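You operate a simulated robot arm through the tools that you are given. There is no shell and no other tool. Be economical: measure what you need, move in short steps, check, and stop when the job is done.

The job below is to be done with a simulated robot arm. You get a single attempt, and the scene is never put back.

TASK
Tighten the three hose clamps on the green trainer, then start its engine.
Fine: Leave the other controls and parts alone.

It is judged by the outcome, as a careful person would: the job done as asked, and still so three seconds after it is handed in. It fails if anything else is knocked over, pushed out of place, dropped, spilled or broken.

THE ROBOT
A 7-joint arm with a two-finger gripper on a trunk, on a base that drives. Base frame: it is fixed to the floor where the robot stands at the start and does not move with it; the origin is under the middle of the robot, x ahead of it, y to its left, z up. Readings come in mm, degrees, newtons and seconds.
It reaches about 832 mm from its shoulder. Its first joint turns from -143.0 to 143.0 degrees. Places, roughly: blue fan switch [200, 100, 900]; bottom hose clamp bolt [1200, -200, 700]; brass bleed screw [700, -100, 1200]; brass thermostat [1250, -500, 750]; brown dash throttle knob [300, 100, 1000]; clear measuring jug [1000, -750, 750]; cream key [0, -300, 900]; green trainer black clamp [100, -200, 400]; green trainer left brake pedal [100, 300, 100]; green trainer red clamp [100, -400, 400]; green trainer right brake pedal [-100, -400, 100]; heater hose clamp bolt [400, -600, 800]; red heater valve [400, -600, 900]; rusty thermostat [1000, -500, 750]; silver radiator cap [1100, -100, 1200]; thermostat cover bolt [500, -300, 1100]. Payload 1.47 kg.
The tool frame sits at the grasp point between the pads (the TCP): z along the fingers, y along the line on which they close. The tips reach 16 mm beyond it. The gripper opens to 87 mm. The gripper's body begins 55 mm behind the TCP.
Orientation is that of the tool frame in the base frame, as a unit quaternion [w, x, y, z]. With the fingers straight down and closing along the base's y, the tool's x points along the base's -x, its y along +y and its z along -z.

THE INTERFACE
- The arm moves only by the tool drive_tool. Its argument "rows" is a list of rows, each a list of 7 numbers: the closure, from 0 (fully open) to 1 (shut), then the shift along the tool's x, y, z in units of 400 mm (1.0 is 400 mm), then the turn, a rotation vector about the tool's x, y, z in units of 120 degrees (1.0 is 120 degrees). In form: [[fingers, x, y, z, rx, ry, rz], ...]. A call has 1 to 12 rows; each row is the pose to reach, as a shift and turn from the pose commanded when the call began, along the tool's axes at that moment. A call with a number of a shift or a turn outside -1 to 1 is refused whole. Each row takes 0.2 s and may step no farther than 50 mm and 8.6 degrees from the row before; otherwise, or with a gripper value out of range, the whole call is refused. A pose out of reach is approached as far as the arm can. The call stops where the force on the tool passes 50 N (or 10 N more than at its start, if that is more) or the arm is blocked; 0.2 s more then pass. Each finger travels about 45 mm/s and halts on what it meets, pressing with about 26 N; the grip force reading is that of the motor and also rises with nothing between the fingers. The clock runs only during rows and for 0.2 s after the last one: add rows that repeat a pose to give the fingers time. The reply holds the time, the measured pose of the TCP, the force on the tool along the base axes, the opening and the grip force, in the units named above and with some noise, with the torque about the TCP (base axes, N m) and any sound that the robot's microphone picked up.
- Cameras (640 x 400 px; columns grow to the right, rows downward): "scene" is now at [117, -47.1, 1621.8]; the picture's right is [-0.71, -0.70, -0.00], its down [-0.61, 0.62, -0.49] and it looks along [0.34, -0.35, -0.87] (base axes); focal length 214 px, centre (320, 200). "wrist" rides on the gripper at [73, 12, -90] in the tool frame; the picture's right is [-0.16, 0.99, 0.00], its down [-0.72, -0.12, -0.68] and it looks along [-0.67, -0.11, 0.73] (tool axes); focal length 247 px, centre (320, 200). There is no depth. A picture from a camera that has moved, and an enlarged one, comes with that camera's place and axes in the base frame and with its lens.
- camera(camera): a new picture of that camera. No time passes.
- lift_body(by): slides the trunk up (or, below 0, down) by that many mm; the arm and the scene camera ride with it, the base frame stays. It gives what a move gives, with no picture.
- base_move(legs): drives the robot by 1 to 6 legs, each [ahead, left, turn to the left] in mm, mm and degrees, along the robot's own axes; the way and the turn of a leg run together, so that a leg with both is an arc; at most 1500 mm and 180 degrees a leg. The arm and the cameras ride along, it lands a little off, and it stops where it bumps. It gives what a move gives.
- head_to(pan, tilt): turns the head with the scene camera to pan (to the left, within 86 degrees either way) and tilt (down, from -29 to 69), counted from straight ahead of the robot. It gives what a move gives.
- zoom(camera, box): a new picture of the part [left, top, right, bottom] of that camera's present view, enlarged. No time passes.
- sign_off(): hands the job in; it is judged then, once.

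Go step by step. Nothing tells you exact positions but the pictures and the camera data: compare them with the known pose of the tool, close in by small moves and look again before you grip or let go. The budget is 120 turns and 98 pictures, counting those below and the enlarged ones. Unless the task says otherwise, let go and move clear before handing in, and close with one line.

The tools are called after ">>>" by a JSON object that holds its "name" and its "arguments". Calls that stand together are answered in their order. drive_tool: Moves the arm, as the interface text tells. Its arguments: {"type":"object","properties":{"rows":{"type":"array"}},"required":["rows"]} The other tools are called the same way: lift_body (by) slides the trunk up or down; base_move (legs) drives the base; head_to (pan, tilt) turns the head that bears the scene camera; camera (camera) takes a picture; zoom (camera, box) takes an enlarged picture of a part of a camera's view; sign_off () hands the job in.

At the start:

```text
time_s: 0.0
eef_pos: [433.7, -413.0, 1464.4]
tcp_rot: [0.0, 0.002, 1.0, 0.001]
force: [-1.5, -0.8, -0.3]
torque: [0.06, -0.09, 0.02]
opening: 87.2
grasp_force: 0.3
trunk travel left (down, up): [-979.0, 261.0]
robot x, y, heading: [1.0, 0.8, -0.2]
head pan, tilt: [-47.1, 59.6]
```

scene: 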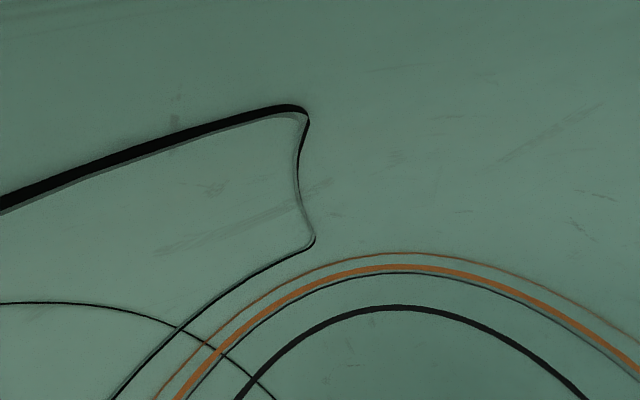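
wrist: 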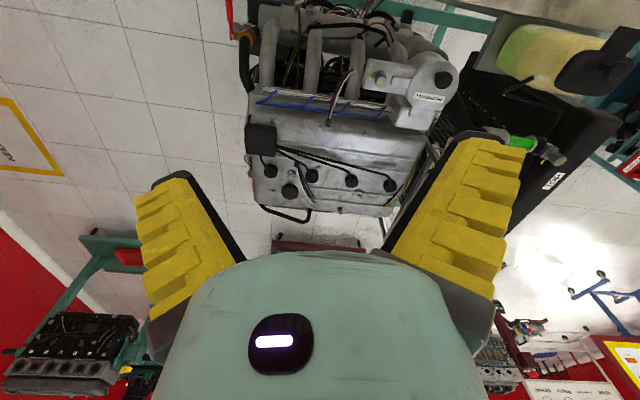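

The scene camera is blocked by the robot's own arm, and the wrist camera shows an engine trainer in front of the arm. I'll turn the head to look around.

>>> {"name": "head_to", "arguments": {"pan": 0, "tilt": 35}}

>>> {"name": "camera", "arguments": {"camera": "scene"}}

>>> {"name": "head_to", "arguments": {"pan": -80, "tilt": 35}}

>>> {"name": "camera", "arguments": {"camera": "scene"}}

```text
time_s: 1.1
eef_pos: [433.9, -413.3, 1463.8]
tcp_rot: [-0.001, 0.002, 1.0, 0.001]
force: [-0.6, -1.1, 0.0]
torque: [0.03, 0.03, 0.01]
opening: 86.9
grasp_force: 0.1
trunk travel left (down, up): [-979.0, 261.0]
robot x, y, heading: [0.1, 1.2, 0.1]
head pan, tilt: [0.0, 35.0]
```

```text
95 pictures are left
camera scene: at [107.9, -53.5, 1621.0], right [-0.82, -0.57, 0.0], down [-0.5, 0.72, -0.48], along [0.27, -0.39, -0.88], focal length 214 px, centre (320, 200)
```

scene: 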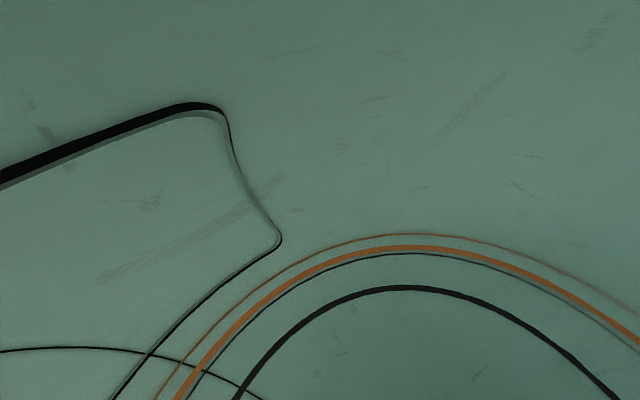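

```text
time_s: 2.7
eef_pos: [432.2, -412.7, 1464.1]
tcp_rot: [0.001, 0.002, 1.0, 0.0]
force: [0.2, -0.2, -0.5]
torque: [0.0, -0.02, 0.01]
opening: 87.1
grasp_force: 0.1
trunk travel left (down, up): [-979.0, 261.0]
robot x, y, heading: [0.8, 2.6, -0.2]
head pan, tilt: [-80.0, 35.0]
```

```text
94 pictures are left
camera scene: at [86.1, -86.9, 1656.9], right [-0.98, -0.17, 0.0], down [-0.1, 0.56, -0.82], along [0.14, -0.81, -0.57], focal length 214 px, centre (320, 200)
```

scene: 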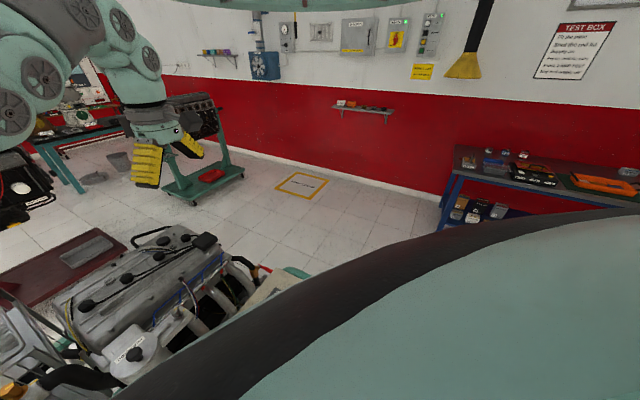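

The engine trainer stands to the front right of the robot, very close. I'll look ahead and from other angles.

>>> {"name": "head_to", "arguments": {"pan": -20, "tilt": 40}}

```text
time_s: 4.0
eef_pos: [432.4, -412.6, 1464.2]
tcp_rot: [0.0, 0.001, 1.0, 0.0]
force: [-0.4, -0.4, -0.1]
torque: [-0.01, 0.03, -0.02]
opening: 87.2
grasp_force: 0.1
trunk travel left (down, up): [-979.0, 261.0]
robot x, y, heading: [0.3, -0.8, 0.3]
head pan, tilt: [-20.0, 40.0]
```

>>> {"name": "camera", "arguments": {"camera": "scene"}}

```text
93 pictures are left
camera scene: at [119.5, -72.0, 1653.4], right [-0.83, -0.56, 0.0], down [-0.34, 0.5, -0.8], along [0.45, -0.66, -0.61], focal length 214 px, centre (320, 200)
```

scene: 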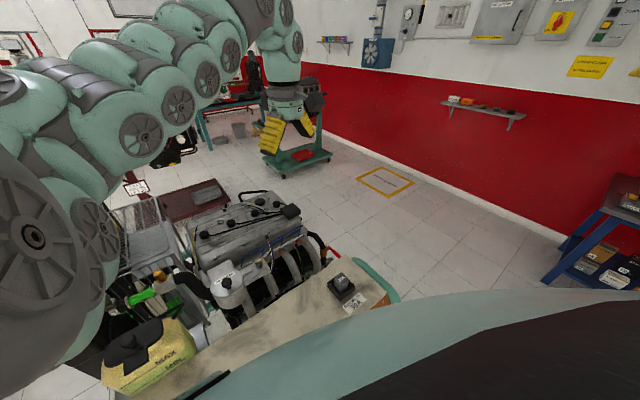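

The picture's heading (-56°) doesn't match the commanded pan, so the head may be lagging. I'll check again.

>>> {"name": "head_to", "arguments": {"pan": -20, "tilt": 50}}

```text
time_s: 4.7
eef_pos: [433.1, -412.2, 1463.8]
tcp_rot: [0.001, 0.002, 1.0, 0.0]
force: [-0.4, 0.7, -0.8]
torque: [-0.01, 0.01, 0.0]
opening: 87.0
grasp_force: 0.1
trunk travel left (down, up): [-979.0, 261.0]
robot x, y, heading: [-1.7, 0.3, -0.1]
head pan, tilt: [-20.0, 50.0]
```

>>> {"name": "camera", "arguments": {"camera": "scene"}}

```text
92 pictures are left
camera scene: at [116.1, -67.2, 1641.4], right [-0.83, -0.56, 0.0], down [-0.4, 0.59, -0.7], along [0.39, -0.58, -0.71], focal length 214 px, centre (320, 200)
```

scene: 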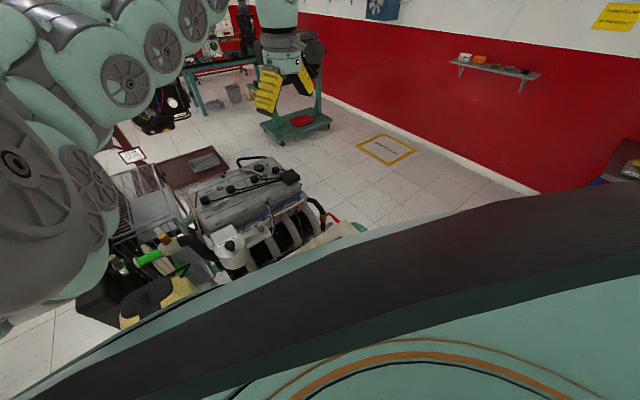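

The head can't pan left past about -56°, apparently because the arm is in the way. The wrist view is the more useful one, so I'll zoom into it.

>>> {"name": "zoom", "arguments": {"camera": "wrist", "box": [220, 0, 460, 150]}}

>>> {"name": "zoom", "arguments": {"camera": "wrist", "box": [420, 0, 640, 160]}}

```text
2.67 times, centred on (340, 75) of wrist
camera zoom: at [360.6, -399.9, 1553.1], right [0.16, 0.99, 0.0], down [0.72, -0.12, 0.68], along [0.67, -0.11, -0.73], focal length 659 px, centre (267, 533)
```

zoom: 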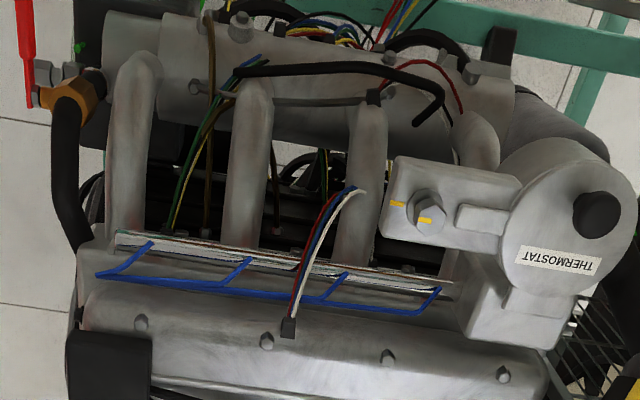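

```text
2.50 times, centred on (530, 80) of wrist
camera zoom: at [360.6, -399.9, 1553.1], right [0.16, 0.99, 0.0], down [0.72, -0.12, 0.68], along [0.67, -0.11, -0.73], focal length 617 px, centre (-205, 500)
```

zoom: 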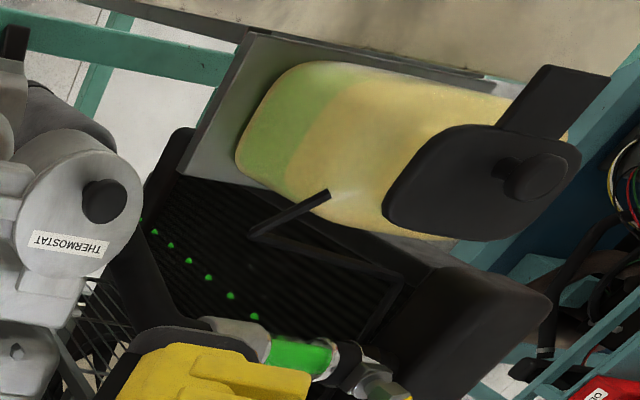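

The wrist view shows the thermostat housing, with its witness-marked bolt, plus the radiator, the expansion tank and the heater valve. Next I'll look at the dash with the scene camera.

>>> {"name": "head_to", "arguments": {"pan": -50, "tilt": 40}}

```text
time_s: 5.7
eef_pos: [433.6, -413.3, 1465.5]
tcp_rot: [0.0, 0.002, 1.0, 0.0]
force: [-0.1, -0.6, -0.7]
torque: [0.03, 0.0, 0.0]
opening: 87.0
grasp_force: 0.1
trunk travel left (down, up): [-979.0, 261.0]
robot x, y, heading: [-2.8, 2.2, -0.0]
head pan, tilt: [-50.0, 40.0]
```

>>> {"name": "zoom", "arguments": {"camera": "scene", "box": [90, 180, 410, 380]}}

```text
2.00 times, centred on (250, 280) of scene
camera zoom: at [116.6, -68.0, 1643.0], right [-0.83, -0.56, 0.0], down [-0.39, 0.58, -0.72], along [0.4, -0.59, -0.7], focal length 429 px, centre (460, 40)
```

zoom: 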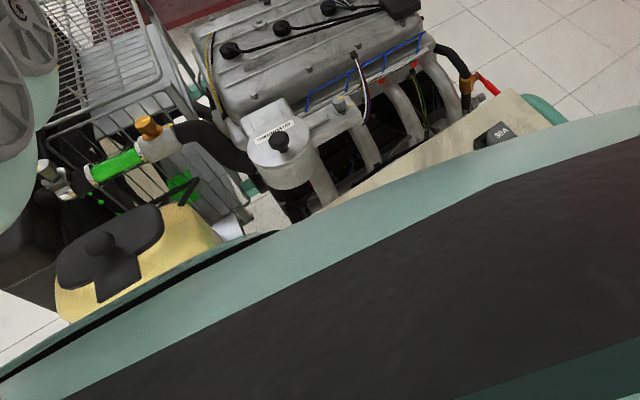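

The dash seems to sit right in front of the robot, rotated about 30°. Before driving I'll roll the wrist to survey the left and rear.

>>> {"name": "drive_tool", "arguments": {"rows": [[0, 0, 0, 0, 0, 0, -0.07], [0, 0, 0, 0, 0, 0, -0.14], [0, 0, 0, 0, 0, 0, -0.21], [0, 0, 0, 0, 0, 0, -0.28], [0, 0, 0, 0, 0, 0, -0.35], [0, 0, 0, 0, 0, 0, -0.42], [0, 0, 0, 0, 0, 0, -0.49], [0, 0, 0, 0, 0, 0, -0.56], [0, 0, 0, 0, 0, 0, -0.63], [0, 0, 0, 0, 0, 0, -0.7], [0, 0, 0, 0, 0, 0, -0.77], [0, 0, 0, 0, 0, 0, -0.84]]}}

```text
time_s: 8.2
eef_pos: [458.0, -427.6, 1470.0]
tcp_rot: [-0.001, 0.755, -0.655, -0.001]
force: [-1.1, 0.3, 0.0]
torque: [0.01, -0.08, -0.02]
opening: 87.0
grasp_force: 0.0
out of reach, approached as far as the arm can: row 12
trunk travel left (down, up): [-979.0, 261.0]
robot x, y, heading: [2.5, 1.0, -0.1]
head pan, tilt: [-50.0, 40.0]
```

>>> {"name": "camera", "arguments": {"camera": "wrist"}}

```text
88 pictures are left
camera wrist: at [457.3, -500.8, 1558.5], right [-1.0, 0.02, 0.0], down [0.01, 0.73, 0.68], along [0.01, 0.68, -0.73], focal length 247 px, centre (320, 200)
```

wrist: 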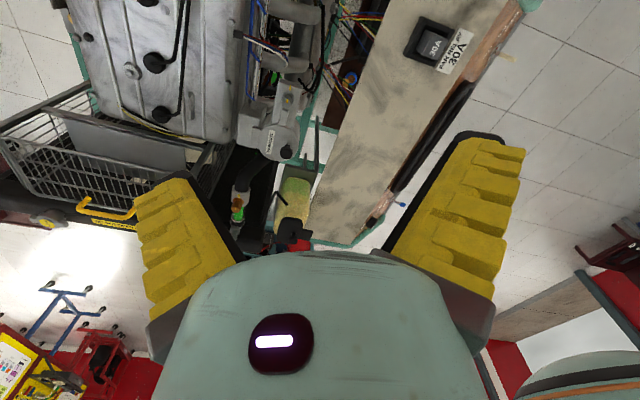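

This gives a good overview: the dash face runs along x≈125–260 on the robot's side, and the floor behind is clear. I'll zoom in on the radiator and top hose area.

>>> {"name": "zoom", "arguments": {"camera": "wrist", "box": [200, 60, 360, 260]}}

>>> {"name": "zoom", "arguments": {"camera": "wrist", "box": [330, 0, 570, 150]}}

```text
2.00 times, centred on (280, 160) of wrist
camera zoom: at [457.3, -500.8, 1558.5], right [-1.0, 0.02, 0.0], down [0.01, 0.73, 0.68], along [0.01, 0.68, -0.73], focal length 494 px, centre (400, 280)
```

zoom: 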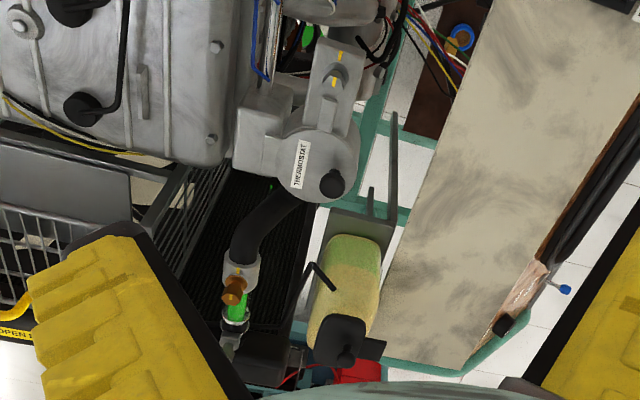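

```text
2.67 times, centred on (450, 75) of wrist
camera zoom: at [457.3, -500.8, 1558.5], right [-1.0, 0.02, 0.0], down [0.01, 0.73, 0.68], along [0.01, 0.68, -0.73], focal length 659 px, centre (-27, 533)
```

zoom: 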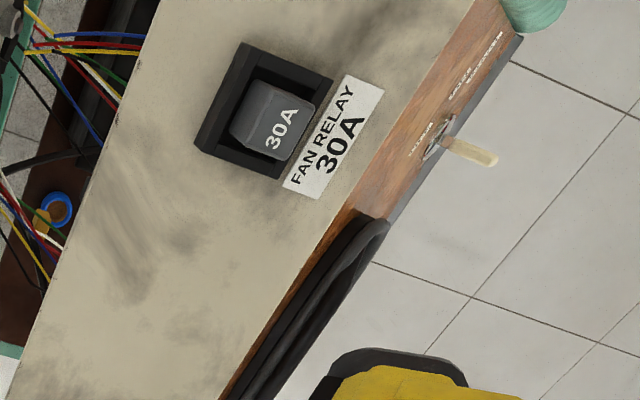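

I can see the key on the dash face. I'll back the base off square to the dash to get room and a better view.

>>> {"name": "base_move", "arguments": {"legs": [[-430, 135, 0], [0, 0, -17.6]]}}

>>> {"name": "head_to", "arguments": {"pan": -30, "tilt": 40}}

>>> {"name": "camera", "arguments": {"camera": "scene"}}

```text
time_s: 12.0
eef_pos: [-125.1, -412.3, 1470.0]
tcp_rot: [0.0, -0.643, 0.766, 0.0]
force: [-0.2, -1.0, 0.5]
torque: [-0.01, -0.01, -0.04]
opening: 87.3
grasp_force: 0.0
trunk travel left (down, up): [-979.0, 261.0]
robot x, y, heading: [-428.4, 138.9, -17.7]
head pan, tilt: [-50.0, 40.0]
```

```text
time_s: 12.8
eef_pos: [-125.0, -411.9, 1468.7]
tcp_rot: [0.0, -0.643, 0.766, 0.001]
force: [0.1, 0.7, -0.6]
torque: [0.0, -0.01, 0.03]
opening: 87.1
grasp_force: 0.1
trunk travel left (down, up): [-979.0, 261.0]
robot x, y, heading: [-428.2, 136.7, -17.8]
head pan, tilt: [-30.0, 40.0]
```

```text
85 pictures are left
camera scene: at [-338.3, 32.7, 1647.6], right [-0.96, -0.28, 0.0], down [-0.19, 0.63, -0.75], along [0.21, -0.72, -0.66], focal length 214 px, centre (320, 200)
```

scene: 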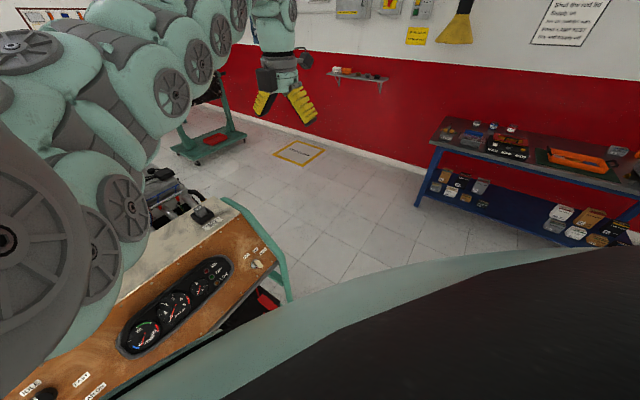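

The arm's elbow blocks the head pan. I'll pitch the gripper to point horizontally, with its camera on top, which also frees the view and suits the key.

>>> {"name": "drive_tool", "arguments": {"rows": [[0, 0, 0, 0, 0, 0.07, 0], [0, 0, 0, 0, 0, 0.14, 0], [0, 0, 0, 0, 0, 0.21, 0], [0, 0, 0, 0, 0, 0.28, 0], [0, 0, 0, 0, 0, 0.35, 0], [0, 0, 0, 0, 0, 0.42, 0], [0, 0, 0, 0, 0, 0.49, 0], [0, 0, 0, 0, 0, 0.56, 0], [0, 0, 0, 0, 0, 0.63, 0], [0, 0, 0, 0, 0, 0.69, 0], [0, 0, 0, 0, 0, 0.75, 0]]}}

```text
time_s: 15.2
eef_pos: [-125.9, -412.2, 1468.7]
tcp_rot: [-0.542, -0.454, 0.542, -0.454]
force: [0.9, 0.4, -0.5]
torque: [0.0, 0.02, 0.02]
opening: 86.4
grasp_force: 0.2
out of reach, approached as far as the arm can: row 1, 2, 3, 4, 5
trunk travel left (down, up): [-979.0, 261.0]
robot x, y, heading: [-428.0, 135.3, -17.6]
head pan, tilt: [-30.0, 40.0]
```

>>> {"name": "drive_tool", "arguments": {"rows": [[0, -0.03, 0, -0.05, 0.06, 0, 0], [0, -0.06, 0, -0.1, 0.12, 0, 0], [0, -0.09, 0, -0.15, 0.18, 0, 0], [0, -0.12, 0, -0.2, 0.24, 0, 0], [0, -0.15, 0, -0.25, 0.3, 0, 0], [0, -0.18, 0, -0.3, 0.36, 0, 0], [0, -0.21, 0, -0.35, 0.42, 0, 0], [0, -0.24, 0, -0.4, 0.48, 0, 0], [0, -0.27, 0, -0.45, 0.54, 0, 0], [0, -0.31, 0, -0.5, 0.6, 0, 0], [0, -0.34, 0, -0.55, 0.65, 0, 0], [0, -0.375, -0.015, -0.58, 0.69, 0, 0]]}}

>>> {"name": "head_to", "arguments": {"pan": 0, "tilt": 35}}

>>> {"name": "camera", "arguments": {"camera": "wrist"}}

>>> {"name": "camera", "arguments": {"camera": "scene"}}

```text
time_s: 17.8
eef_pos: [-32.9, -291.2, 1443.4]
tcp_rot: [0.234, 0.664, -0.258, 0.662]
force: [0.8, -0.4, -0.7]
torque: [0.0, -0.03, -0.01]
opening: 87.1
grasp_force: 0.0
out of reach, approached as far as the arm can: row 4, 7, 8, 9, 10, 11, 12
trunk travel left (down, up): [-979.0, 261.0]
robot x, y, heading: [-428.5, 134.4, -17.8]
head pan, tilt: [-30.0, 40.0]
```

```text
time_s: 18.7
eef_pos: [-33.4, -292.2, 1444.5]
tcp_rot: [0.236, 0.663, -0.258, 0.662]
force: [-0.5, -0.5, 0.4]
torque: [0.0, 0.0, 0.0]
opening: 87.0
grasp_force: 0.1
trunk travel left (down, up): [-979.0, 261.0]
robot x, y, heading: [-427.3, 136.3, -17.5]
head pan, tilt: [0.0, 35.0]
```

```text
84 pictures are left
camera wrist: at [-108.0, -242.6, 1516.5], right [-0.64, -0.74, -0.19], down [-0.43, 0.55, -0.71], along [0.63, -0.38, -0.68], focal length 247 px, centre (320, 200)
```

wrist: 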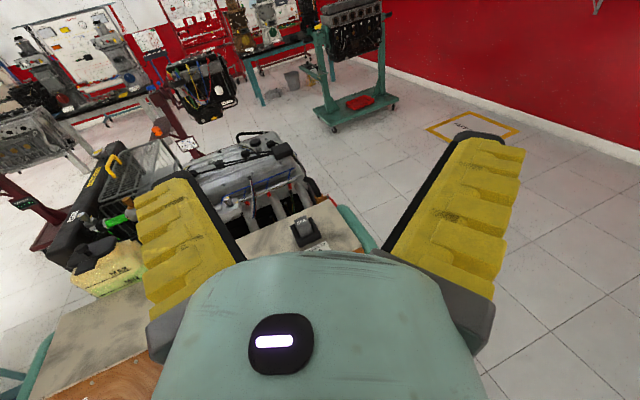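

```text
83 pictures are left
camera scene: at [-338.1, 31.8, 1649.5], right [-0.96, -0.28, 0.0], down [-0.18, 0.61, -0.77], along [0.22, -0.74, -0.64], focal length 214 px, centre (320, 200)
```

scene: 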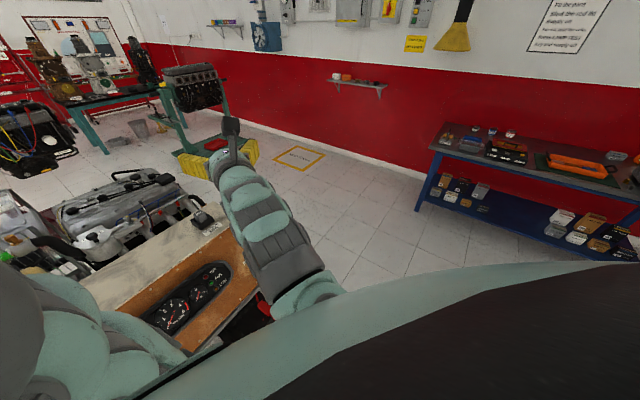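

The gripper now points forward, but the head still stops at about -56°. I'll zoom in for the clamp bolts.

>>> {"name": "zoom", "arguments": {"camera": "wrist", "box": [50, 120, 210, 300]}}

>>> {"name": "zoom", "arguments": {"camera": "wrist", "box": [200, 120, 400, 260]}}

>>> {"name": "zoom", "arguments": {"camera": "scene", "box": [0, 150, 300, 350]}}

```text
2.22 times, centred on (130, 210) of wrist
camera zoom: at [-108.0, -242.6, 1516.5], right [-0.64, -0.74, -0.19], down [-0.43, 0.55, -0.71], along [0.63, -0.38, -0.68], focal length 549 px, centre (742, 178)
```

zoom: 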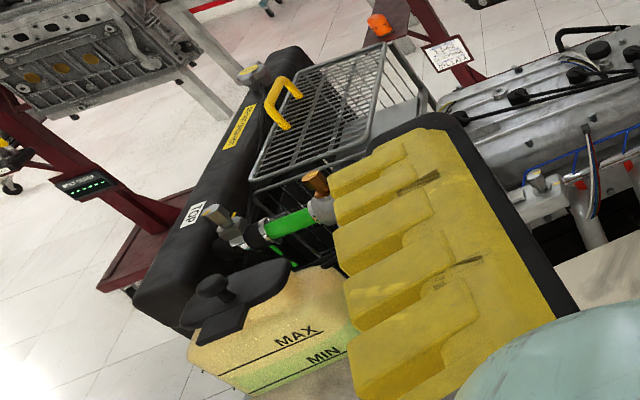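

```text
2.86 times, centred on (300, 190) of wrist
camera zoom: at [-108.0, -242.6, 1516.5], right [-0.64, -0.74, -0.19], down [-0.43, 0.55, -0.71], along [0.63, -0.38, -0.68], focal length 706 px, centre (377, 229)
```

zoom: 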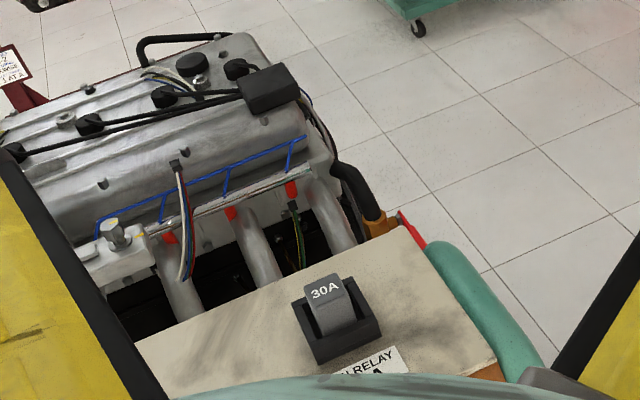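

```text
2.00 times, centred on (150, 250) of scene
camera zoom: at [-338.1, 31.8, 1649.5], right [-0.96, -0.28, 0.0], down [-0.18, 0.61, -0.77], along [0.22, -0.74, -0.64], focal length 429 px, centre (660, 100)
```

zoom: 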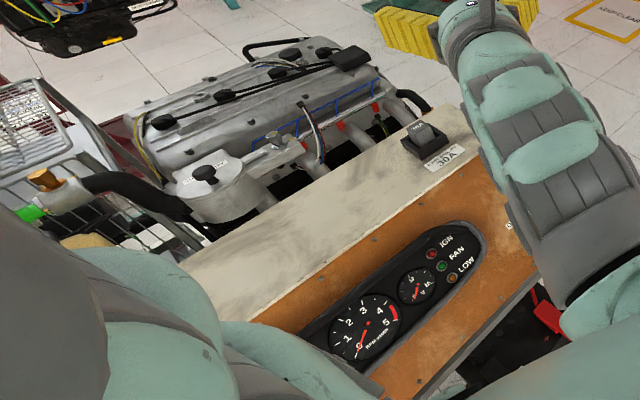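

The top-hose clamp bolt looks to be near (640, -15, 1180), by the "TOP" label on the radiator tank. I'll drive forward again and point the fingers down above it.

>>> {"name": "base_move", "arguments": {"legs": [[370, 40, 0]]}}

>>> {"name": "drive_tool", "arguments": {"rows": [[0, 0, 0, 0, 0, -0.07, 0], [0, 0, 0, 0, 0, -0.14, 0], [0, 0, 0, 0, 0, -0.21, 0], [0, 0, 0, 0, 0, -0.28, 0], [0, 0, 0, 0, 0, -0.35, 0], [0, 0, 0, 0, 0, -0.42, 0], [0, 0, 0, 0, 0, -0.49, 0], [0, 0, 0, 0, 0, -0.56, 0], [0, 0, 0, 0, 0, -0.63, 0], [0, 0, 0, 0, 0, -0.69, 0], [0, 0, 0, 0, 0, -0.75, 0]]}}

>>> {"name": "camera", "arguments": {"camera": "wrist"}}

```text
time_s: 21.1
eef_pos: [326.0, -365.7, 1443.6]
tcp_rot: [0.238, 0.662, -0.259, 0.662]
force: [0.2, 0.6, 0.3]
torque: [-0.02, 0.0, 0.0]
opening: 87.2
grasp_force: 0.0
trunk travel left (down, up): [-979.0, 261.0]
robot x, y, heading: [-66.3, 60.5, -17.5]
head pan, tilt: [0.0, 35.0]
```

```text
time_s: 23.5
eef_pos: [280.8, -248.4, 1353.6]
tcp_rot: [0.004, 0.934, -0.351, 0.058]
force: [0.2, 0.8, -0.8]
torque: [0.01, -0.04, 0.01]
opening: 87.1
grasp_force: 0.0
out of reach, approached as far as the arm can: row 1, 2, 3, 4, 8, 9, 10, 11
trunk travel left (down, up): [-979.0, 261.0]
robot x, y, heading: [-69.5, 57.3, -17.9]
head pan, tilt: [0.0, 35.0]
```

```text
79 pictures are left
camera wrist: at [319.4, -300.6, 1449.2], right [-0.77, -0.64, -0.05], down [-0.54, 0.59, 0.6], along [-0.35, 0.49, -0.8], focal length 247 px, centre (320, 200)
```

wrist: 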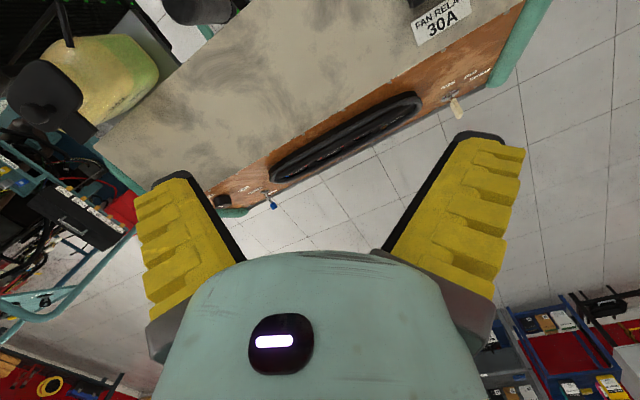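

The command frame persists, so I know where I am. I'll swing the gripper over toward the top hose, rolling clockwise as I go, at a safe height.

>>> {"name": "drive_tool", "arguments": {"rows": [[0, 0.02, -0.08, 0, 0, 0, 0.06], [0, 0.04, -0.16, 0, 0, 0, 0.12], [0, 0.06, -0.24, 0, 0, 0, 0.18], [0, 0.08, -0.32, 0, 0, 0, 0.24], [0, 0.1, -0.4, 0, 0, 0, 0.3], [0, 0.12, -0.48, 0, 0, 0, 0.36], [0, 0.14, -0.56, 0, 0, 0, 0.42], [0, 0.16, -0.64, 0, 0, 0, 0.48], [0, 0.18, -0.72, 0, 0, 0, 0.54], [0, 0.2, -0.8, 0, 0, 0, 0.6], [0, 0.22, -0.86, 0, 0, 0, 0.67], [0, 0.22, -0.9, 0, 0, 0, 0.74]]}}

>>> {"name": "camera", "arguments": {"camera": "wrist"}}

```text
time_s: 26.1
eef_pos: [488.0, 47.9, 1282.7]
tcp_rot: [0.052, -0.428, 0.901, -0.037]
force: [-0.6, 0.3, -0.2]
torque: [-0.05, 0.03, -0.03]
opening: 87.0
grasp_force: 0.1
out of reach, approached as far as the arm can: row 1, 2, 3, 4, 5, 6, 7, 8, 9, 10, 11, 12
trunk travel left (down, up): [-979.0, 261.0]
robot x, y, heading: [-70.6, 61.7, -17.9]
head pan, tilt: [0.0, 35.0]
```

```text
78 pictures are left
camera wrist: at [421.6, 2.1, 1365.6], right [-0.66, 0.75, -0.1], down [0.46, 0.5, 0.73], along [0.6, 0.44, -0.67], focal length 247 px, centre (320, 200)
```

wrist: 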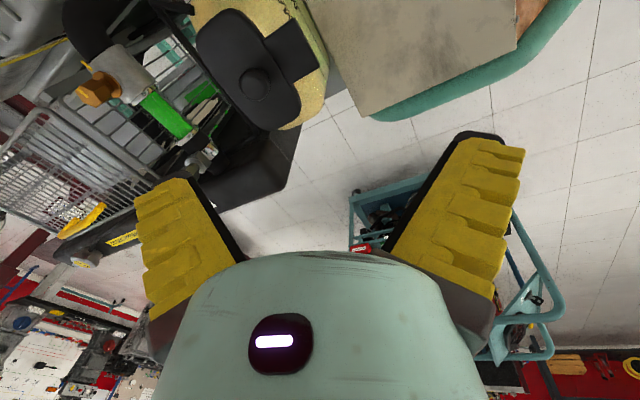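

The arm is short of the commanded point because of joint limits at this roll. I'll roll back toward the original orientation and see whether the pose converges.

>>> {"name": "drive_tool", "arguments": {"rows": [[0, 0, 0, 0, 0, 0, 0.07], [0, 0, 0, 0, 0, 0, 0.14], [0, 0, 0, 0, 0, 0, 0.21], [0, 0, 0, 0, 0, 0, 0.28], [0, 0, 0, 0, 0, 0, 0.35], [0, 0, 0, 0, 0, 0, 0.42], [0, 0, 0, 0, 0, 0, 0.49], [0, 0, 0, 0, 0, 0, 0.54], [0, 0, 0, 0, 0, 0, 0.54]]}}

>>> {"name": "camera", "arguments": {"camera": "scene"}}

```text
time_s: 28.1
eef_pos: [484.6, 47.6, 1273.0]
tcp_rot: [0.058, 0.128, 0.99, -0.014]
force: [0.2, 0.5, 0.4]
torque: [-0.01, -0.01, 0.01]
opening: 87.0
grasp_force: 0.1
out of reach, approached as far as the arm can: row 1, 2, 3, 4, 5, 6, 7, 8, 9
trunk travel left (down, up): [-979.0, 261.0]
robot x, y, heading: [-68.0, 59.6, -18.0]
head pan, tilt: [0.0, 35.0]
```

```text
77 pictures are left
camera scene: at [23.6, -45.2, 1656.9], right [-0.96, -0.28, 0.0], down [-0.16, 0.55, -0.82], along [0.23, -0.79, -0.57], focal length 214 px, centre (320, 200)
```

scene: 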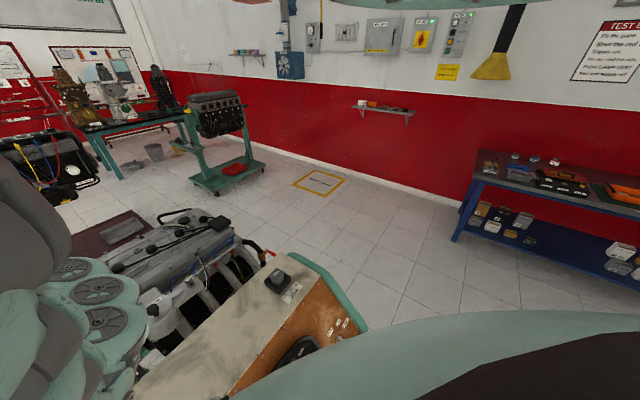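

Reach to the left is restricted in this arm configuration, but the right-front pose from the start worked. I'll return the arm there and use the base and trunk for positioning.

>>> {"name": "drive_tool", "arguments": {"rows": [[0, 0.04, -0.08, -0.06, 0, 0, 0], [0, 0.09, -0.16, -0.12, 0, 0, 0], [0, 0.14, -0.24, -0.18, 0, 0, 0], [0, 0.18, -0.32, -0.25, 0, 0, 0], [0, 0.23, -0.4, -0.27, 0, 0, 0], [0, 0.28, -0.48, -0.3, 0, 0, 0], [0, 0.32, -0.56, -0.33, 0, 0, 0], [0, 0.36, -0.64, -0.35, 0, 0, 0], [0, 0.4, -0.72, -0.36, 0, 0, 0], [0, 0.45, -0.8, -0.36, 0, 0, 0], [0, 0.5, -0.88, -0.36, 0, 0, 0], [0, 0.55, -0.97, -0.36, 0, 0, 0]]}}

>>> {"name": "drive_tool", "arguments": {"rows": [[0, 0, -0.08, 0, 0, 0, 0], [0, 0, -0.16, 0, 0, 0, 0], [0, 0, -0.24, 0, 0, 0, 0], [0, 0, -0.3, 0, 0, 0, 0]]}}

>>> {"name": "camera", "arguments": {"camera": "wrist"}}

```text
time_s: 29.9
eef_pos: [380.2, -143.9, 1424.7]
tcp_rot: [0.109, 0.102, 0.988, 0.033]
force: [46.2, -15.7, 34.1]
torque: [2.02, 7.52, 0.76]
opening: 87.0
grasp_force: 0.0
out of reach, approached as far as the arm can: row 1, 2, 3, 4, 5, 6, 7, 8
trunk travel left (down, up): [-979.0, 261.0]
robot x, y, heading: [-66.5, 61.8, -17.9]
head pan, tilt: [0.0, 35.0]
stopped in row 8: the force on the tool passed its limit at 152 N (the readings are from after the stop); the commanded pose is now the measured one
```

```text
time_s: 30.2
eef_pos: [375.3, -156.2, 1422.2]
tcp_rot: [0.105, 0.109, 0.988, 0.041]
force: [0.6, -0.8, 0.6]
torque: [0.01, -0.01, 0.01]
opening: 86.9
grasp_force: 0.0
trunk travel left (down, up): [-979.0, 261.0]
robot x, y, heading: [-73.4, 62.1, -17.8]
head pan, tilt: [0.0, 35.0]
stopped in row 1: the force on the tool passed its limit at 101 N (the readings are from after the stop); the commanded pose is now the measured one
```

```text
76 pictures are left
camera wrist: at [289.6, -132.0, 1495.1], right [0.35, 0.93, 0.13], down [0.52, -0.31, 0.79], along [0.78, -0.21, -0.59], focal length 247 px, centre (320, 200)
```

wrist: 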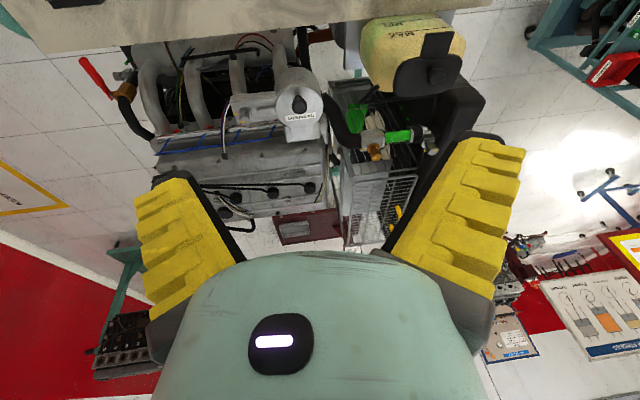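

The arm bumped its own body. I'll ease forward and up, away from the contact, then go sideways.

>>> {"name": "drive_tool", "arguments": {"rows": [[0, -0.08, 0, -0.05, 0, 0, 0], [0, -0.16, 0, -0.1, 0, 0, 0], [0, -0.2, -0.05, -0.12, 0, 0, 0], [0, -0.22, -0.13, -0.12, 0, 0, 0], [0, -0.22, -0.22, -0.12, 0, 0, 0]]}}

>>> {"name": "camera", "arguments": {"camera": "scene"}}

```text
time_s: 31.4
eef_pos: [377.6, -169.6, 1415.8]
tcp_rot: [0.108, 0.108, 0.987, 0.04]
force: [-0.4, 0.6, -0.5]
torque: [0.0, -0.04, -0.01]
opening: 87.2
grasp_force: 0.1
out of reach, approached as far as the arm can: row 1, 2, 3, 4, 5
trunk travel left (down, up): [-979.0, 261.0]
robot x, y, heading: [-70.4, 59.1, -17.6]
head pan, tilt: [0.0, 35.0]
```

```text
75 pictures are left
camera scene: at [23.7, -45.1, 1656.6], right [-0.96, -0.28, 0.0], down [-0.16, 0.55, -0.82], along [0.23, -0.78, -0.58], focal length 214 px, centre (320, 200)
```

scene: 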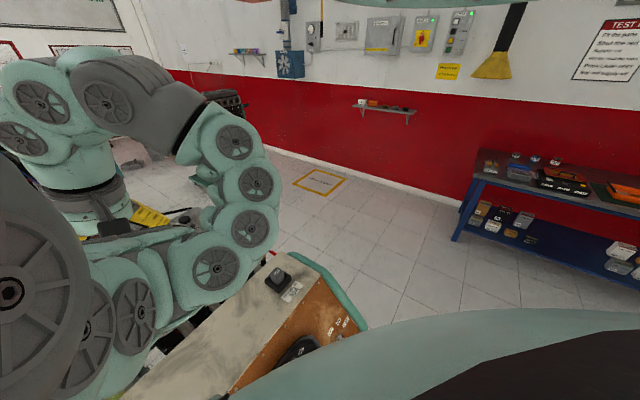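

The elbow is folded out to the right. I'll try moving the tool up and to the right so it unfolds.

>>> {"name": "drive_tool", "arguments": {"rows": [[0, 0, -0.06, -0.08, 0, 0, 0], [0, 0, -0.12, -0.16, 0, 0, 0], [0, 0, -0.2, -0.24, 0, 0, 0], [0, 0, -0.3, -0.3, 0, 0, 0], [0, 0, -0.4, -0.3, 0, 0, 0], [0, 0, -0.5, -0.3, 0, 0, 0], [0, 0, -0.6, -0.3, 0, 0, 0], [0, 0, -0.7, -0.3, 0, 0, 0]]}}

>>> {"name": "camera", "arguments": {"camera": "scene"}}

```text
time_s: 31.9
eef_pos: [359.4, -174.8, 1428.8]
tcp_rot: [0.116, 0.119, 0.985, 0.049]
force: [2.3, 13.8, 7.2]
torque: [-0.91, 1.0, -1.65]
opening: 87.1
grasp_force: 0.0
out of reach, approached as far as the arm can: row 1, 2
trunk travel left (down, up): [-979.0, 261.0]
robot x, y, heading: [-67.0, 59.6, -17.9]
head pan, tilt: [0.0, 35.0]
stopped in row 2: the force on the tool passed its limit at 109 N (the readings are from after the stop); the commanded pose is now the measured one
```

```text
74 pictures are left
camera scene: at [23.5, -45.1, 1656.5], right [-0.96, -0.28, 0.0], down [-0.16, 0.55, -0.82], along [0.23, -0.78, -0.58], focal length 214 px, centre (320, 200)
```

scene: 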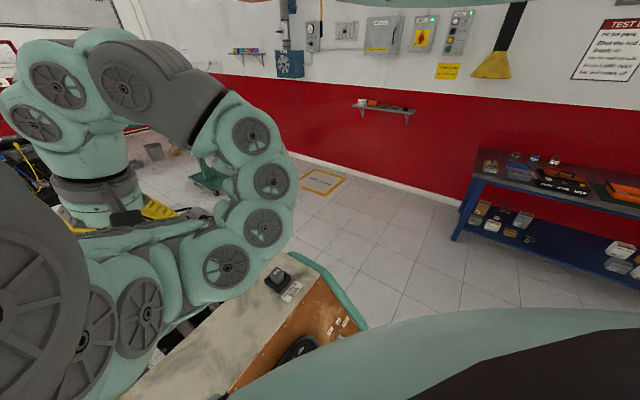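

The gripper is against the upper arm. I'll tilt the fingers outward and push forward to unfold.

>>> {"name": "drive_tool", "arguments": {"rows": [[0, -0.05, 0.02, 0, 0, -0.07, 0], [0, -0.1, 0.02, 0, 0, -0.14, 0], [0, -0.15, 0.02, 0, 0, -0.21, 0], [0, -0.2, 0.02, 0, 0, -0.28, 0], [0, -0.25, 0, 0, 0, -0.35, 0], [0, -0.3, 0, 0, 0, -0.42, 0], [0, -0.35, 0, 0, 0, -0.49, 0], [0, -0.4, 0, 0, 0, -0.56, 0]]}}

>>> {"name": "camera", "arguments": {"camera": "scene"}}

```text
time_s: 33.7
eef_pos: [496.0, -224.3, 1405.1]
tcp_rot: [0.643, 0.121, 0.756, -0.028]
force: [-0.8, 2.5, -5.9]
torque: [-0.09, -0.42, -0.14]
opening: 86.7
grasp_force: 0.0
out of reach, approached as far as the arm can: row 2, 3, 4, 5, 6, 7, 8
trunk travel left (down, up): [-979.0, 261.0]
robot x, y, heading: [-65.7, 59.9, -17.8]
head pan, tilt: [0.0, 35.0]
```

```text
73 pictures are left
camera scene: at [23.3, -44.8, 1656.5], right [-0.96, -0.28, 0.0], down [-0.16, 0.55, -0.82], along [0.23, -0.79, -0.57], focal length 214 px, centre (320, 200)
```

scene: 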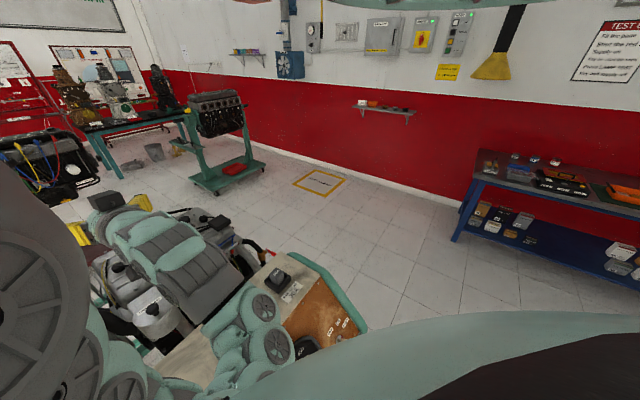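

It has unfolded. Now I'll move right toward the starting region and bring the fingers back down gradually.

>>> {"name": "drive_tool", "arguments": {"rows": [[0, 0, -0.08, 0, 0, 0, 0], [0, 0, -0.16, 0, 0, 0, 0], [0, 0, -0.24, 0, 0, 0, 0], [0, 0, -0.32, 0, 0, 0, 0], [0, 0, -0.4, 0, 0, 0, 0], [0, 0, -0.48, 0, 0, 0, 0], [0, 0, -0.56, 0, 0, 0, 0], [0, 0, -0.64, 0, 0, 0, 0], [0, 0, -0.72, 0, 0, 0, 0]]}}

>>> {"name": "drive_tool", "arguments": {"rows": [[0, -0.02, 0, -0.02, 0, 0.07, 0], [0, -0.04, 0, -0.04, 0, 0.14, 0], [0, -0.06, 0, -0.06, 0, 0.21, 0], [0, -0.08, 0, -0.08, 0, 0.28, 0], [0, -0.1, 0, -0.1, 0, 0.35, 0], [0, -0.12, 0, -0.12, 0, 0.42, 0], [0, -0.14, 0, -0.14, 0, 0.49, 0], [0, -0.15, 0, -0.16, 0, 0.56, 0], [0, -0.15, 0, -0.18, 0, 0.61, 0]]}}

>>> {"name": "camera", "arguments": {"camera": "scene"}}

```text
time_s: 35.7
eef_pos: [430.4, -506.2, 1367.6]
tcp_rot: [0.642, 0.125, 0.756, -0.025]
force: [-0.9, -0.6, -0.5]
torque: [-0.04, -0.05, 0.0]
opening: 87.1
grasp_force: 0.0
trunk travel left (down, up): [-979.0, 261.0]
robot x, y, heading: [-71.0, 61.3, -17.7]
head pan, tilt: [0.0, 35.0]
```

```text
time_s: 37.7
eef_pos: [338.3, -486.2, 1416.1]
tcp_rot: [0.13, 0.119, 0.983, 0.046]
force: [-1.3, -0.3, 0.2]
torque: [-0.05, 0.01, 0.02]
opening: 87.2
grasp_force: 0.0
out of reach, approached as far as the arm can: row 7, 8, 9
trunk travel left (down, up): [-979.0, 261.0]
robot x, y, heading: [-72.7, 60.1, -18.1]
head pan, tilt: [0.0, 35.0]
```

```text
72 pictures are left
camera scene: at [23.5, -45.3, 1656.9], right [-0.96, -0.28, 0.0], down [-0.16, 0.55, -0.82], along [0.23, -0.79, -0.57], focal length 214 px, centre (320, 200)
```

scene: 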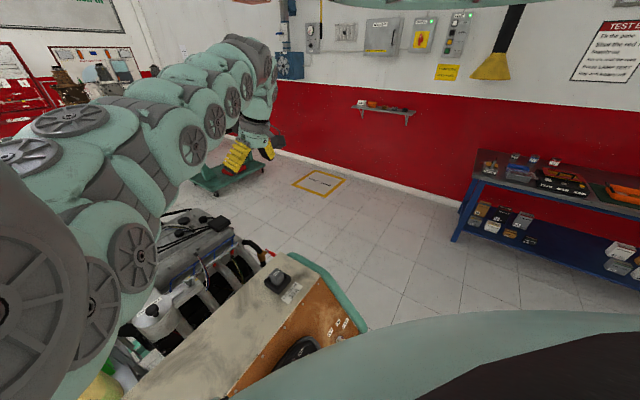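

This is like the starting configuration. I'll move back and up a little to reach the exact starting arm pose with the fingers straight down.

>>> {"name": "drive_tool", "arguments": {"rows": [[0, 0.06, 0, -0.04, 0, 0.02, 0], [0, 0.12, 0, -0.08, 0, 0.04, 0], [0, 0.18, 0, -0.12, 0, 0.06, 0], [0, 0.25, 0, -0.12, 0, 0.06, 0], [0, 0.25, 0, -0.12, 0, 0.06, 0]]}}

```text
time_s: 38.9
eef_pos: [231.7, -466.1, 1440.6]
tcp_rot: [0.068, 0.115, 0.99, 0.053]
force: [-0.3, 0.5, -0.1]
torque: [0.03, 0.01, 0.0]
opening: 87.2
grasp_force: 0.1
trunk travel left (down, up): [-979.0, 261.0]
robot x, y, heading: [-72.0, 59.8, -18.1]
head pan, tilt: [0.0, 35.0]
```

The arm is back in its comfortable pose. I'll straighten the fingers, then back off and turn left so the head, which only looks right, can see the trainer and the floor around it.

>>> {"name": "drive_tool", "arguments": {"rows": [[0, 0, 0, -0.03, 0.029, 0.029, 0], [0, 0, 0, -0.06, 0.0575, 0.058, 0]]}}

>>> {"name": "base_move", "arguments": {"legs": [[-380, 0, 0], [0, 0, 70]]}}

>>> {"name": "head_to", "arguments": {"pan": -70, "tilt": 35}}

>>> {"name": "camera", "arguments": {"camera": "scene"}}

```text
time_s: 39.5
eef_pos: [227.7, -466.2, 1463.7]
tcp_rot: [0.001, 0.116, 0.993, 0.0]
force: [0.5, -0.5, 0.0]
torque: [0.0, -0.02, -0.01]
opening: 87.2
grasp_force: 0.1
trunk travel left (down, up): [-979.0, 261.0]
robot x, y, heading: [-68.6, 64.2, -17.6]
head pan, tilt: [0.0, 35.0]
```

```text
time_s: 44.9
eef_pos: [173.4, 267.4, 1463.0]
tcp_rot: [0.001, -0.469, 0.883, 0.001]
force: [0.0, 0.6, -0.1]
torque: [0.0, -0.01, 0.01]
opening: 87.1
grasp_force: 0.0
trunk travel left (down, up): [-979.0, 261.0]
robot x, y, heading: [-424.9, 175.5, 51.6]
head pan, tilt: [0.0, 35.0]
```

```text
time_s: 46.3
eef_pos: [171.6, 269.7, 1462.5]
tcp_rot: [0.001, -0.469, 0.883, 0.001]
force: [-0.4, 0.3, 0.2]
torque: [-0.01, 0.0, -0.02]
opening: 87.2
grasp_force: 0.0
trunk travel left (down, up): [-979.0, 261.0]
robot x, y, heading: [-423.7, 182.2, 51.8]
head pan, tilt: [-70.0, 35.0]
```

```text
71 pictures are left
camera scene: at [-297.7, 203.4, 1656.9], right [-0.32, -0.95, 0.0], down [-0.54, 0.18, -0.82], along [0.78, -0.26, -0.57], focal length 214 px, centre (320, 200)
```

scene: 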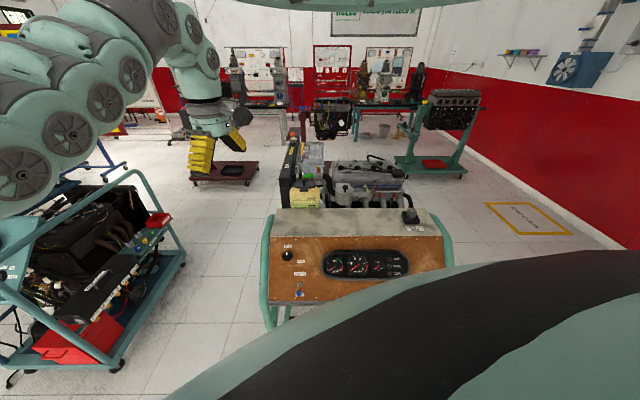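

This gives a clear overview of the trainer and its neighbours. I'll zoom in on the trainer and on the floor in front of it.

>>> {"name": "zoom", "arguments": {"camera": "scene", "box": [240, 130, 480, 280]}}

>>> {"name": "zoom", "arguments": {"camera": "scene", "box": [100, 200, 420, 400]}}

```text
2.67 times, centred on (360, 205) of scene
camera zoom: at [-297.7, 203.4, 1656.9], right [-0.32, -0.95, 0.0], down [-0.54, 0.18, -0.82], along [0.78, -0.26, -0.57], focal length 572 px, centre (213, 187)
```

zoom: 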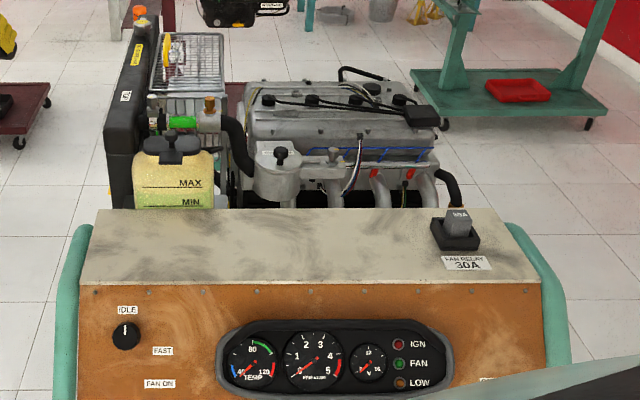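

```text
2.00 times, centred on (260, 300) of scene
camera zoom: at [-297.7, 203.4, 1656.9], right [-0.32, -0.95, 0.0], down [-0.54, 0.18, -0.82], along [0.78, -0.26, -0.57], focal length 429 px, centre (440, 0)
```

zoom: 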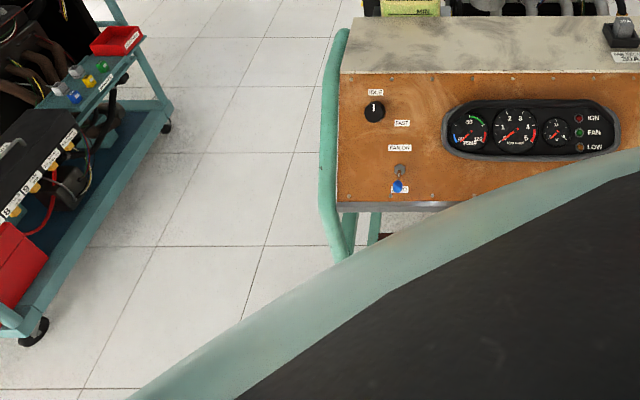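

The top hose bolt triangulates to (693, -1, 1126). I'll check with the wrist camera for caster pedals near (100, 300).

>>> {"name": "camera", "arguments": {"camera": "wrist"}}

```text
68 pictures are left
camera wrist: at [122.8, 215.6, 1551.4], right [-0.73, 0.68, 0.0], down [0.5, 0.53, 0.68], along [0.47, 0.5, -0.73], focal length 247 px, centre (320, 200)
```

wrist: 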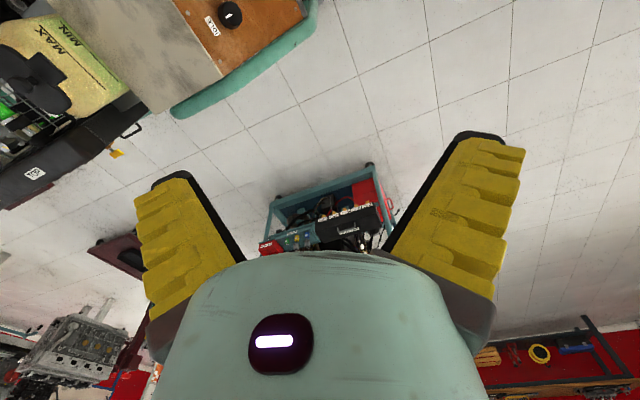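

The floor at the radiator end is clear. I'll drive around to about (589, 588), facing -36°, so the gripper ends up above the top hose bolt.

>>> {"name": "base_move", "arguments": {"legs": [[0, 0, -88.2], [-11, 561, 0], [586, 367, 0]]}}

>>> {"name": "camera", "arguments": {"camera": "wrist"}}

>>> {"name": "camera", "arguments": {"camera": "scene"}}

```text
time_s: 56.7
eef_pos: [695.5, -40.7, 1463.0]
tcp_rot: [0.002, 0.29, 0.957, 0.0]
force: [0.2, -0.4, -0.1]
torque: [0.0, 0.02, 0.0]
opening: 87.1
grasp_force: 0.1
trunk travel left (down, up): [-979.0, 261.0]
robot x, y, heading: [599.2, 557.6, -38.4]
head pan, tilt: [-70.0, 35.0]
```

```text
67 pictures are left
camera wrist: at [642.1, 11.2, 1551.4], right [0.68, 0.73, 0.0], down [0.54, -0.5, 0.68], along [0.5, -0.46, -0.73], focal length 247 px, centre (320, 200)
```

wrist: 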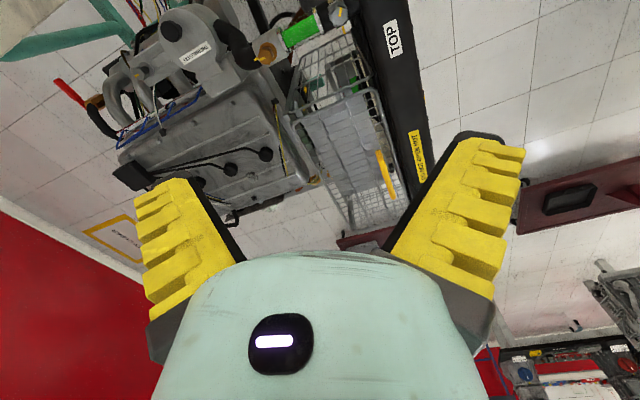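

```text
66 pictures are left
camera scene: at [628.9, 430.6, 1656.9], right [-0.95, 0.31, 0.0], down [0.18, 0.55, -0.82], along [-0.25, -0.78, -0.57], focal length 214 px, centre (320, 200)
```

scene: 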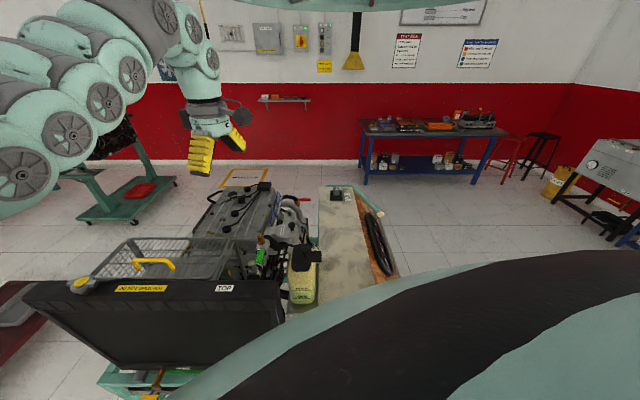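

The robot is now above the radiator end. I'll zoom in on the top hose bolt and on the lower part of the radiator.

>>> {"name": "zoom", "arguments": {"camera": "wrist", "box": [250, 0, 410, 100]}}

>>> {"name": "zoom", "arguments": {"camera": "scene", "box": [20, 220, 340, 400]}}

```text
4.00 times, centred on (330, 50) of wrist
camera zoom: at [642.1, 11.2, 1551.4], right [0.68, 0.73, 0.0], down [0.54, -0.5, 0.68], along [0.5, -0.46, -0.73], focal length 988 px, centre (280, 800)
```

zoom: 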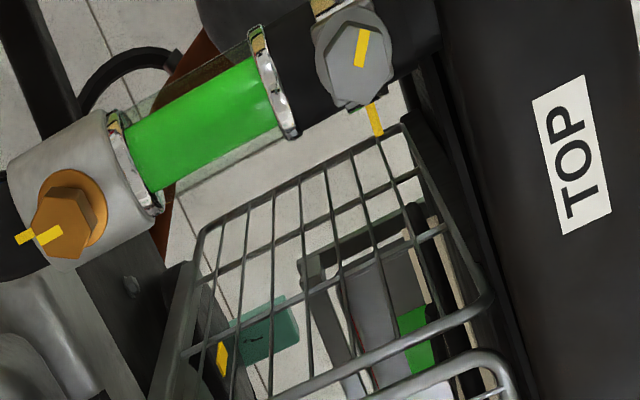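

```text
2.00 times, centred on (180, 310) of scene
camera zoom: at [628.9, 430.6, 1656.9], right [-0.95, 0.31, 0.0], down [0.18, 0.55, -0.82], along [-0.25, -0.78, -0.57], focal length 429 px, centre (600, -20)
```

zoom: 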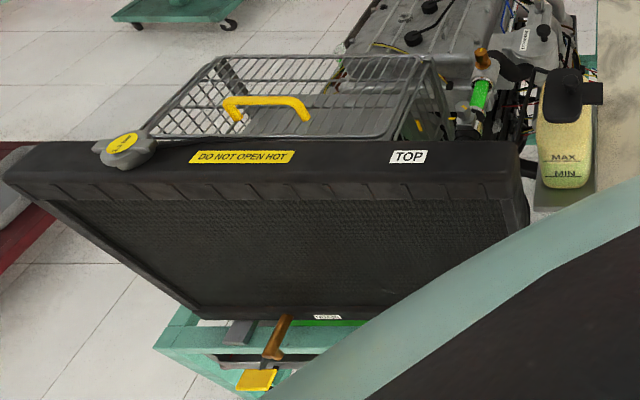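

The top hose bolt head is about 27 mm across at (692, 0, 1126). Its yellow mark is about 140° counter-clockwise of the fixed mark. I'll centre above it and lower the trunk for a closer look.

>>> {"name": "drive_tool", "arguments": {"rows": [[0, 0.063, 0.081, 0, 0, 0, 0], [0, 0.063, 0.081, 0, 0, 0, 0]]}}

>>> {"name": "lift_body", "arguments": {"by": -190}}

>>> {"name": "camera", "arguments": {"camera": "wrist"}}

```text
time_s: 57.3
eef_pos: [691.4, -5.7, 1452.5]
tcp_rot: [0.001, 0.289, 0.957, 0.0]
force: [-0.5, -0.7, 0.7]
torque: [-0.01, 0.0, -0.02]
opening: 87.1
grasp_force: 0.1
out of reach, approached as far as the arm can: row 1, 2
trunk travel left (down, up): [-979.0, 261.0]
robot x, y, heading: [598.2, 556.3, -38.3]
head pan, tilt: [-70.0, 35.0]
```

```text
time_s: 59.4
eef_pos: [690.7, -6.6, 1261.7]
tcp_rot: [0.001, 0.289, 0.957, -0.002]
force: [0.0, -1.2, 0.2]
torque: [-0.01, -0.04, 0.02]
opening: 87.1
grasp_force: 0.1
trunk travel left (down, up): [-789.0, 451.0]
robot x, y, heading: [600.9, 557.6, -38.2]
head pan, tilt: [-70.0, 35.0]
```

```text
63 pictures are left
camera wrist: at [637.7, 45.8, 1351.1], right [0.68, 0.73, 0.0], down [0.54, -0.5, 0.68], along [0.5, -0.46, -0.73], focal length 247 px, centre (320, 200)
```

wrist: 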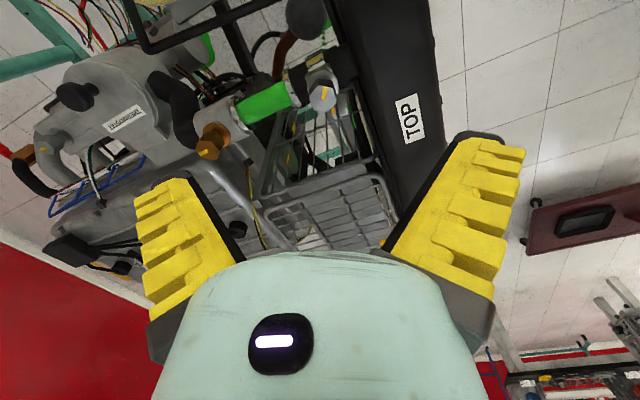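

>>> {"name": "zoom", "arguments": {"camera": "wrist", "box": [260, 40, 400, 140]}}

```text
4.00 times, centred on (330, 90) of wrist
camera zoom: at [637.7, 45.8, 1351.1], right [0.68, 0.73, 0.0], down [0.54, -0.5, 0.68], along [0.5, -0.46, -0.73], focal length 988 px, centre (280, 640)
```

zoom: 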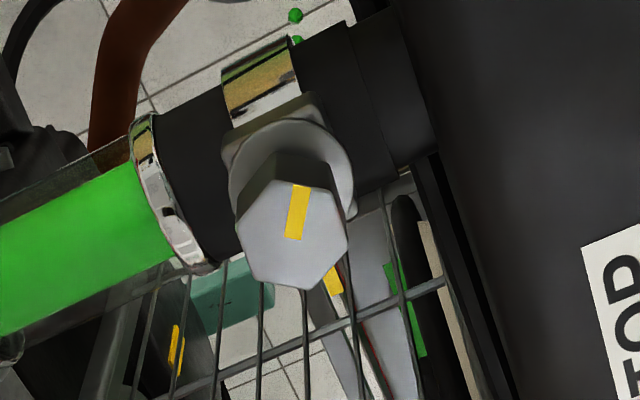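

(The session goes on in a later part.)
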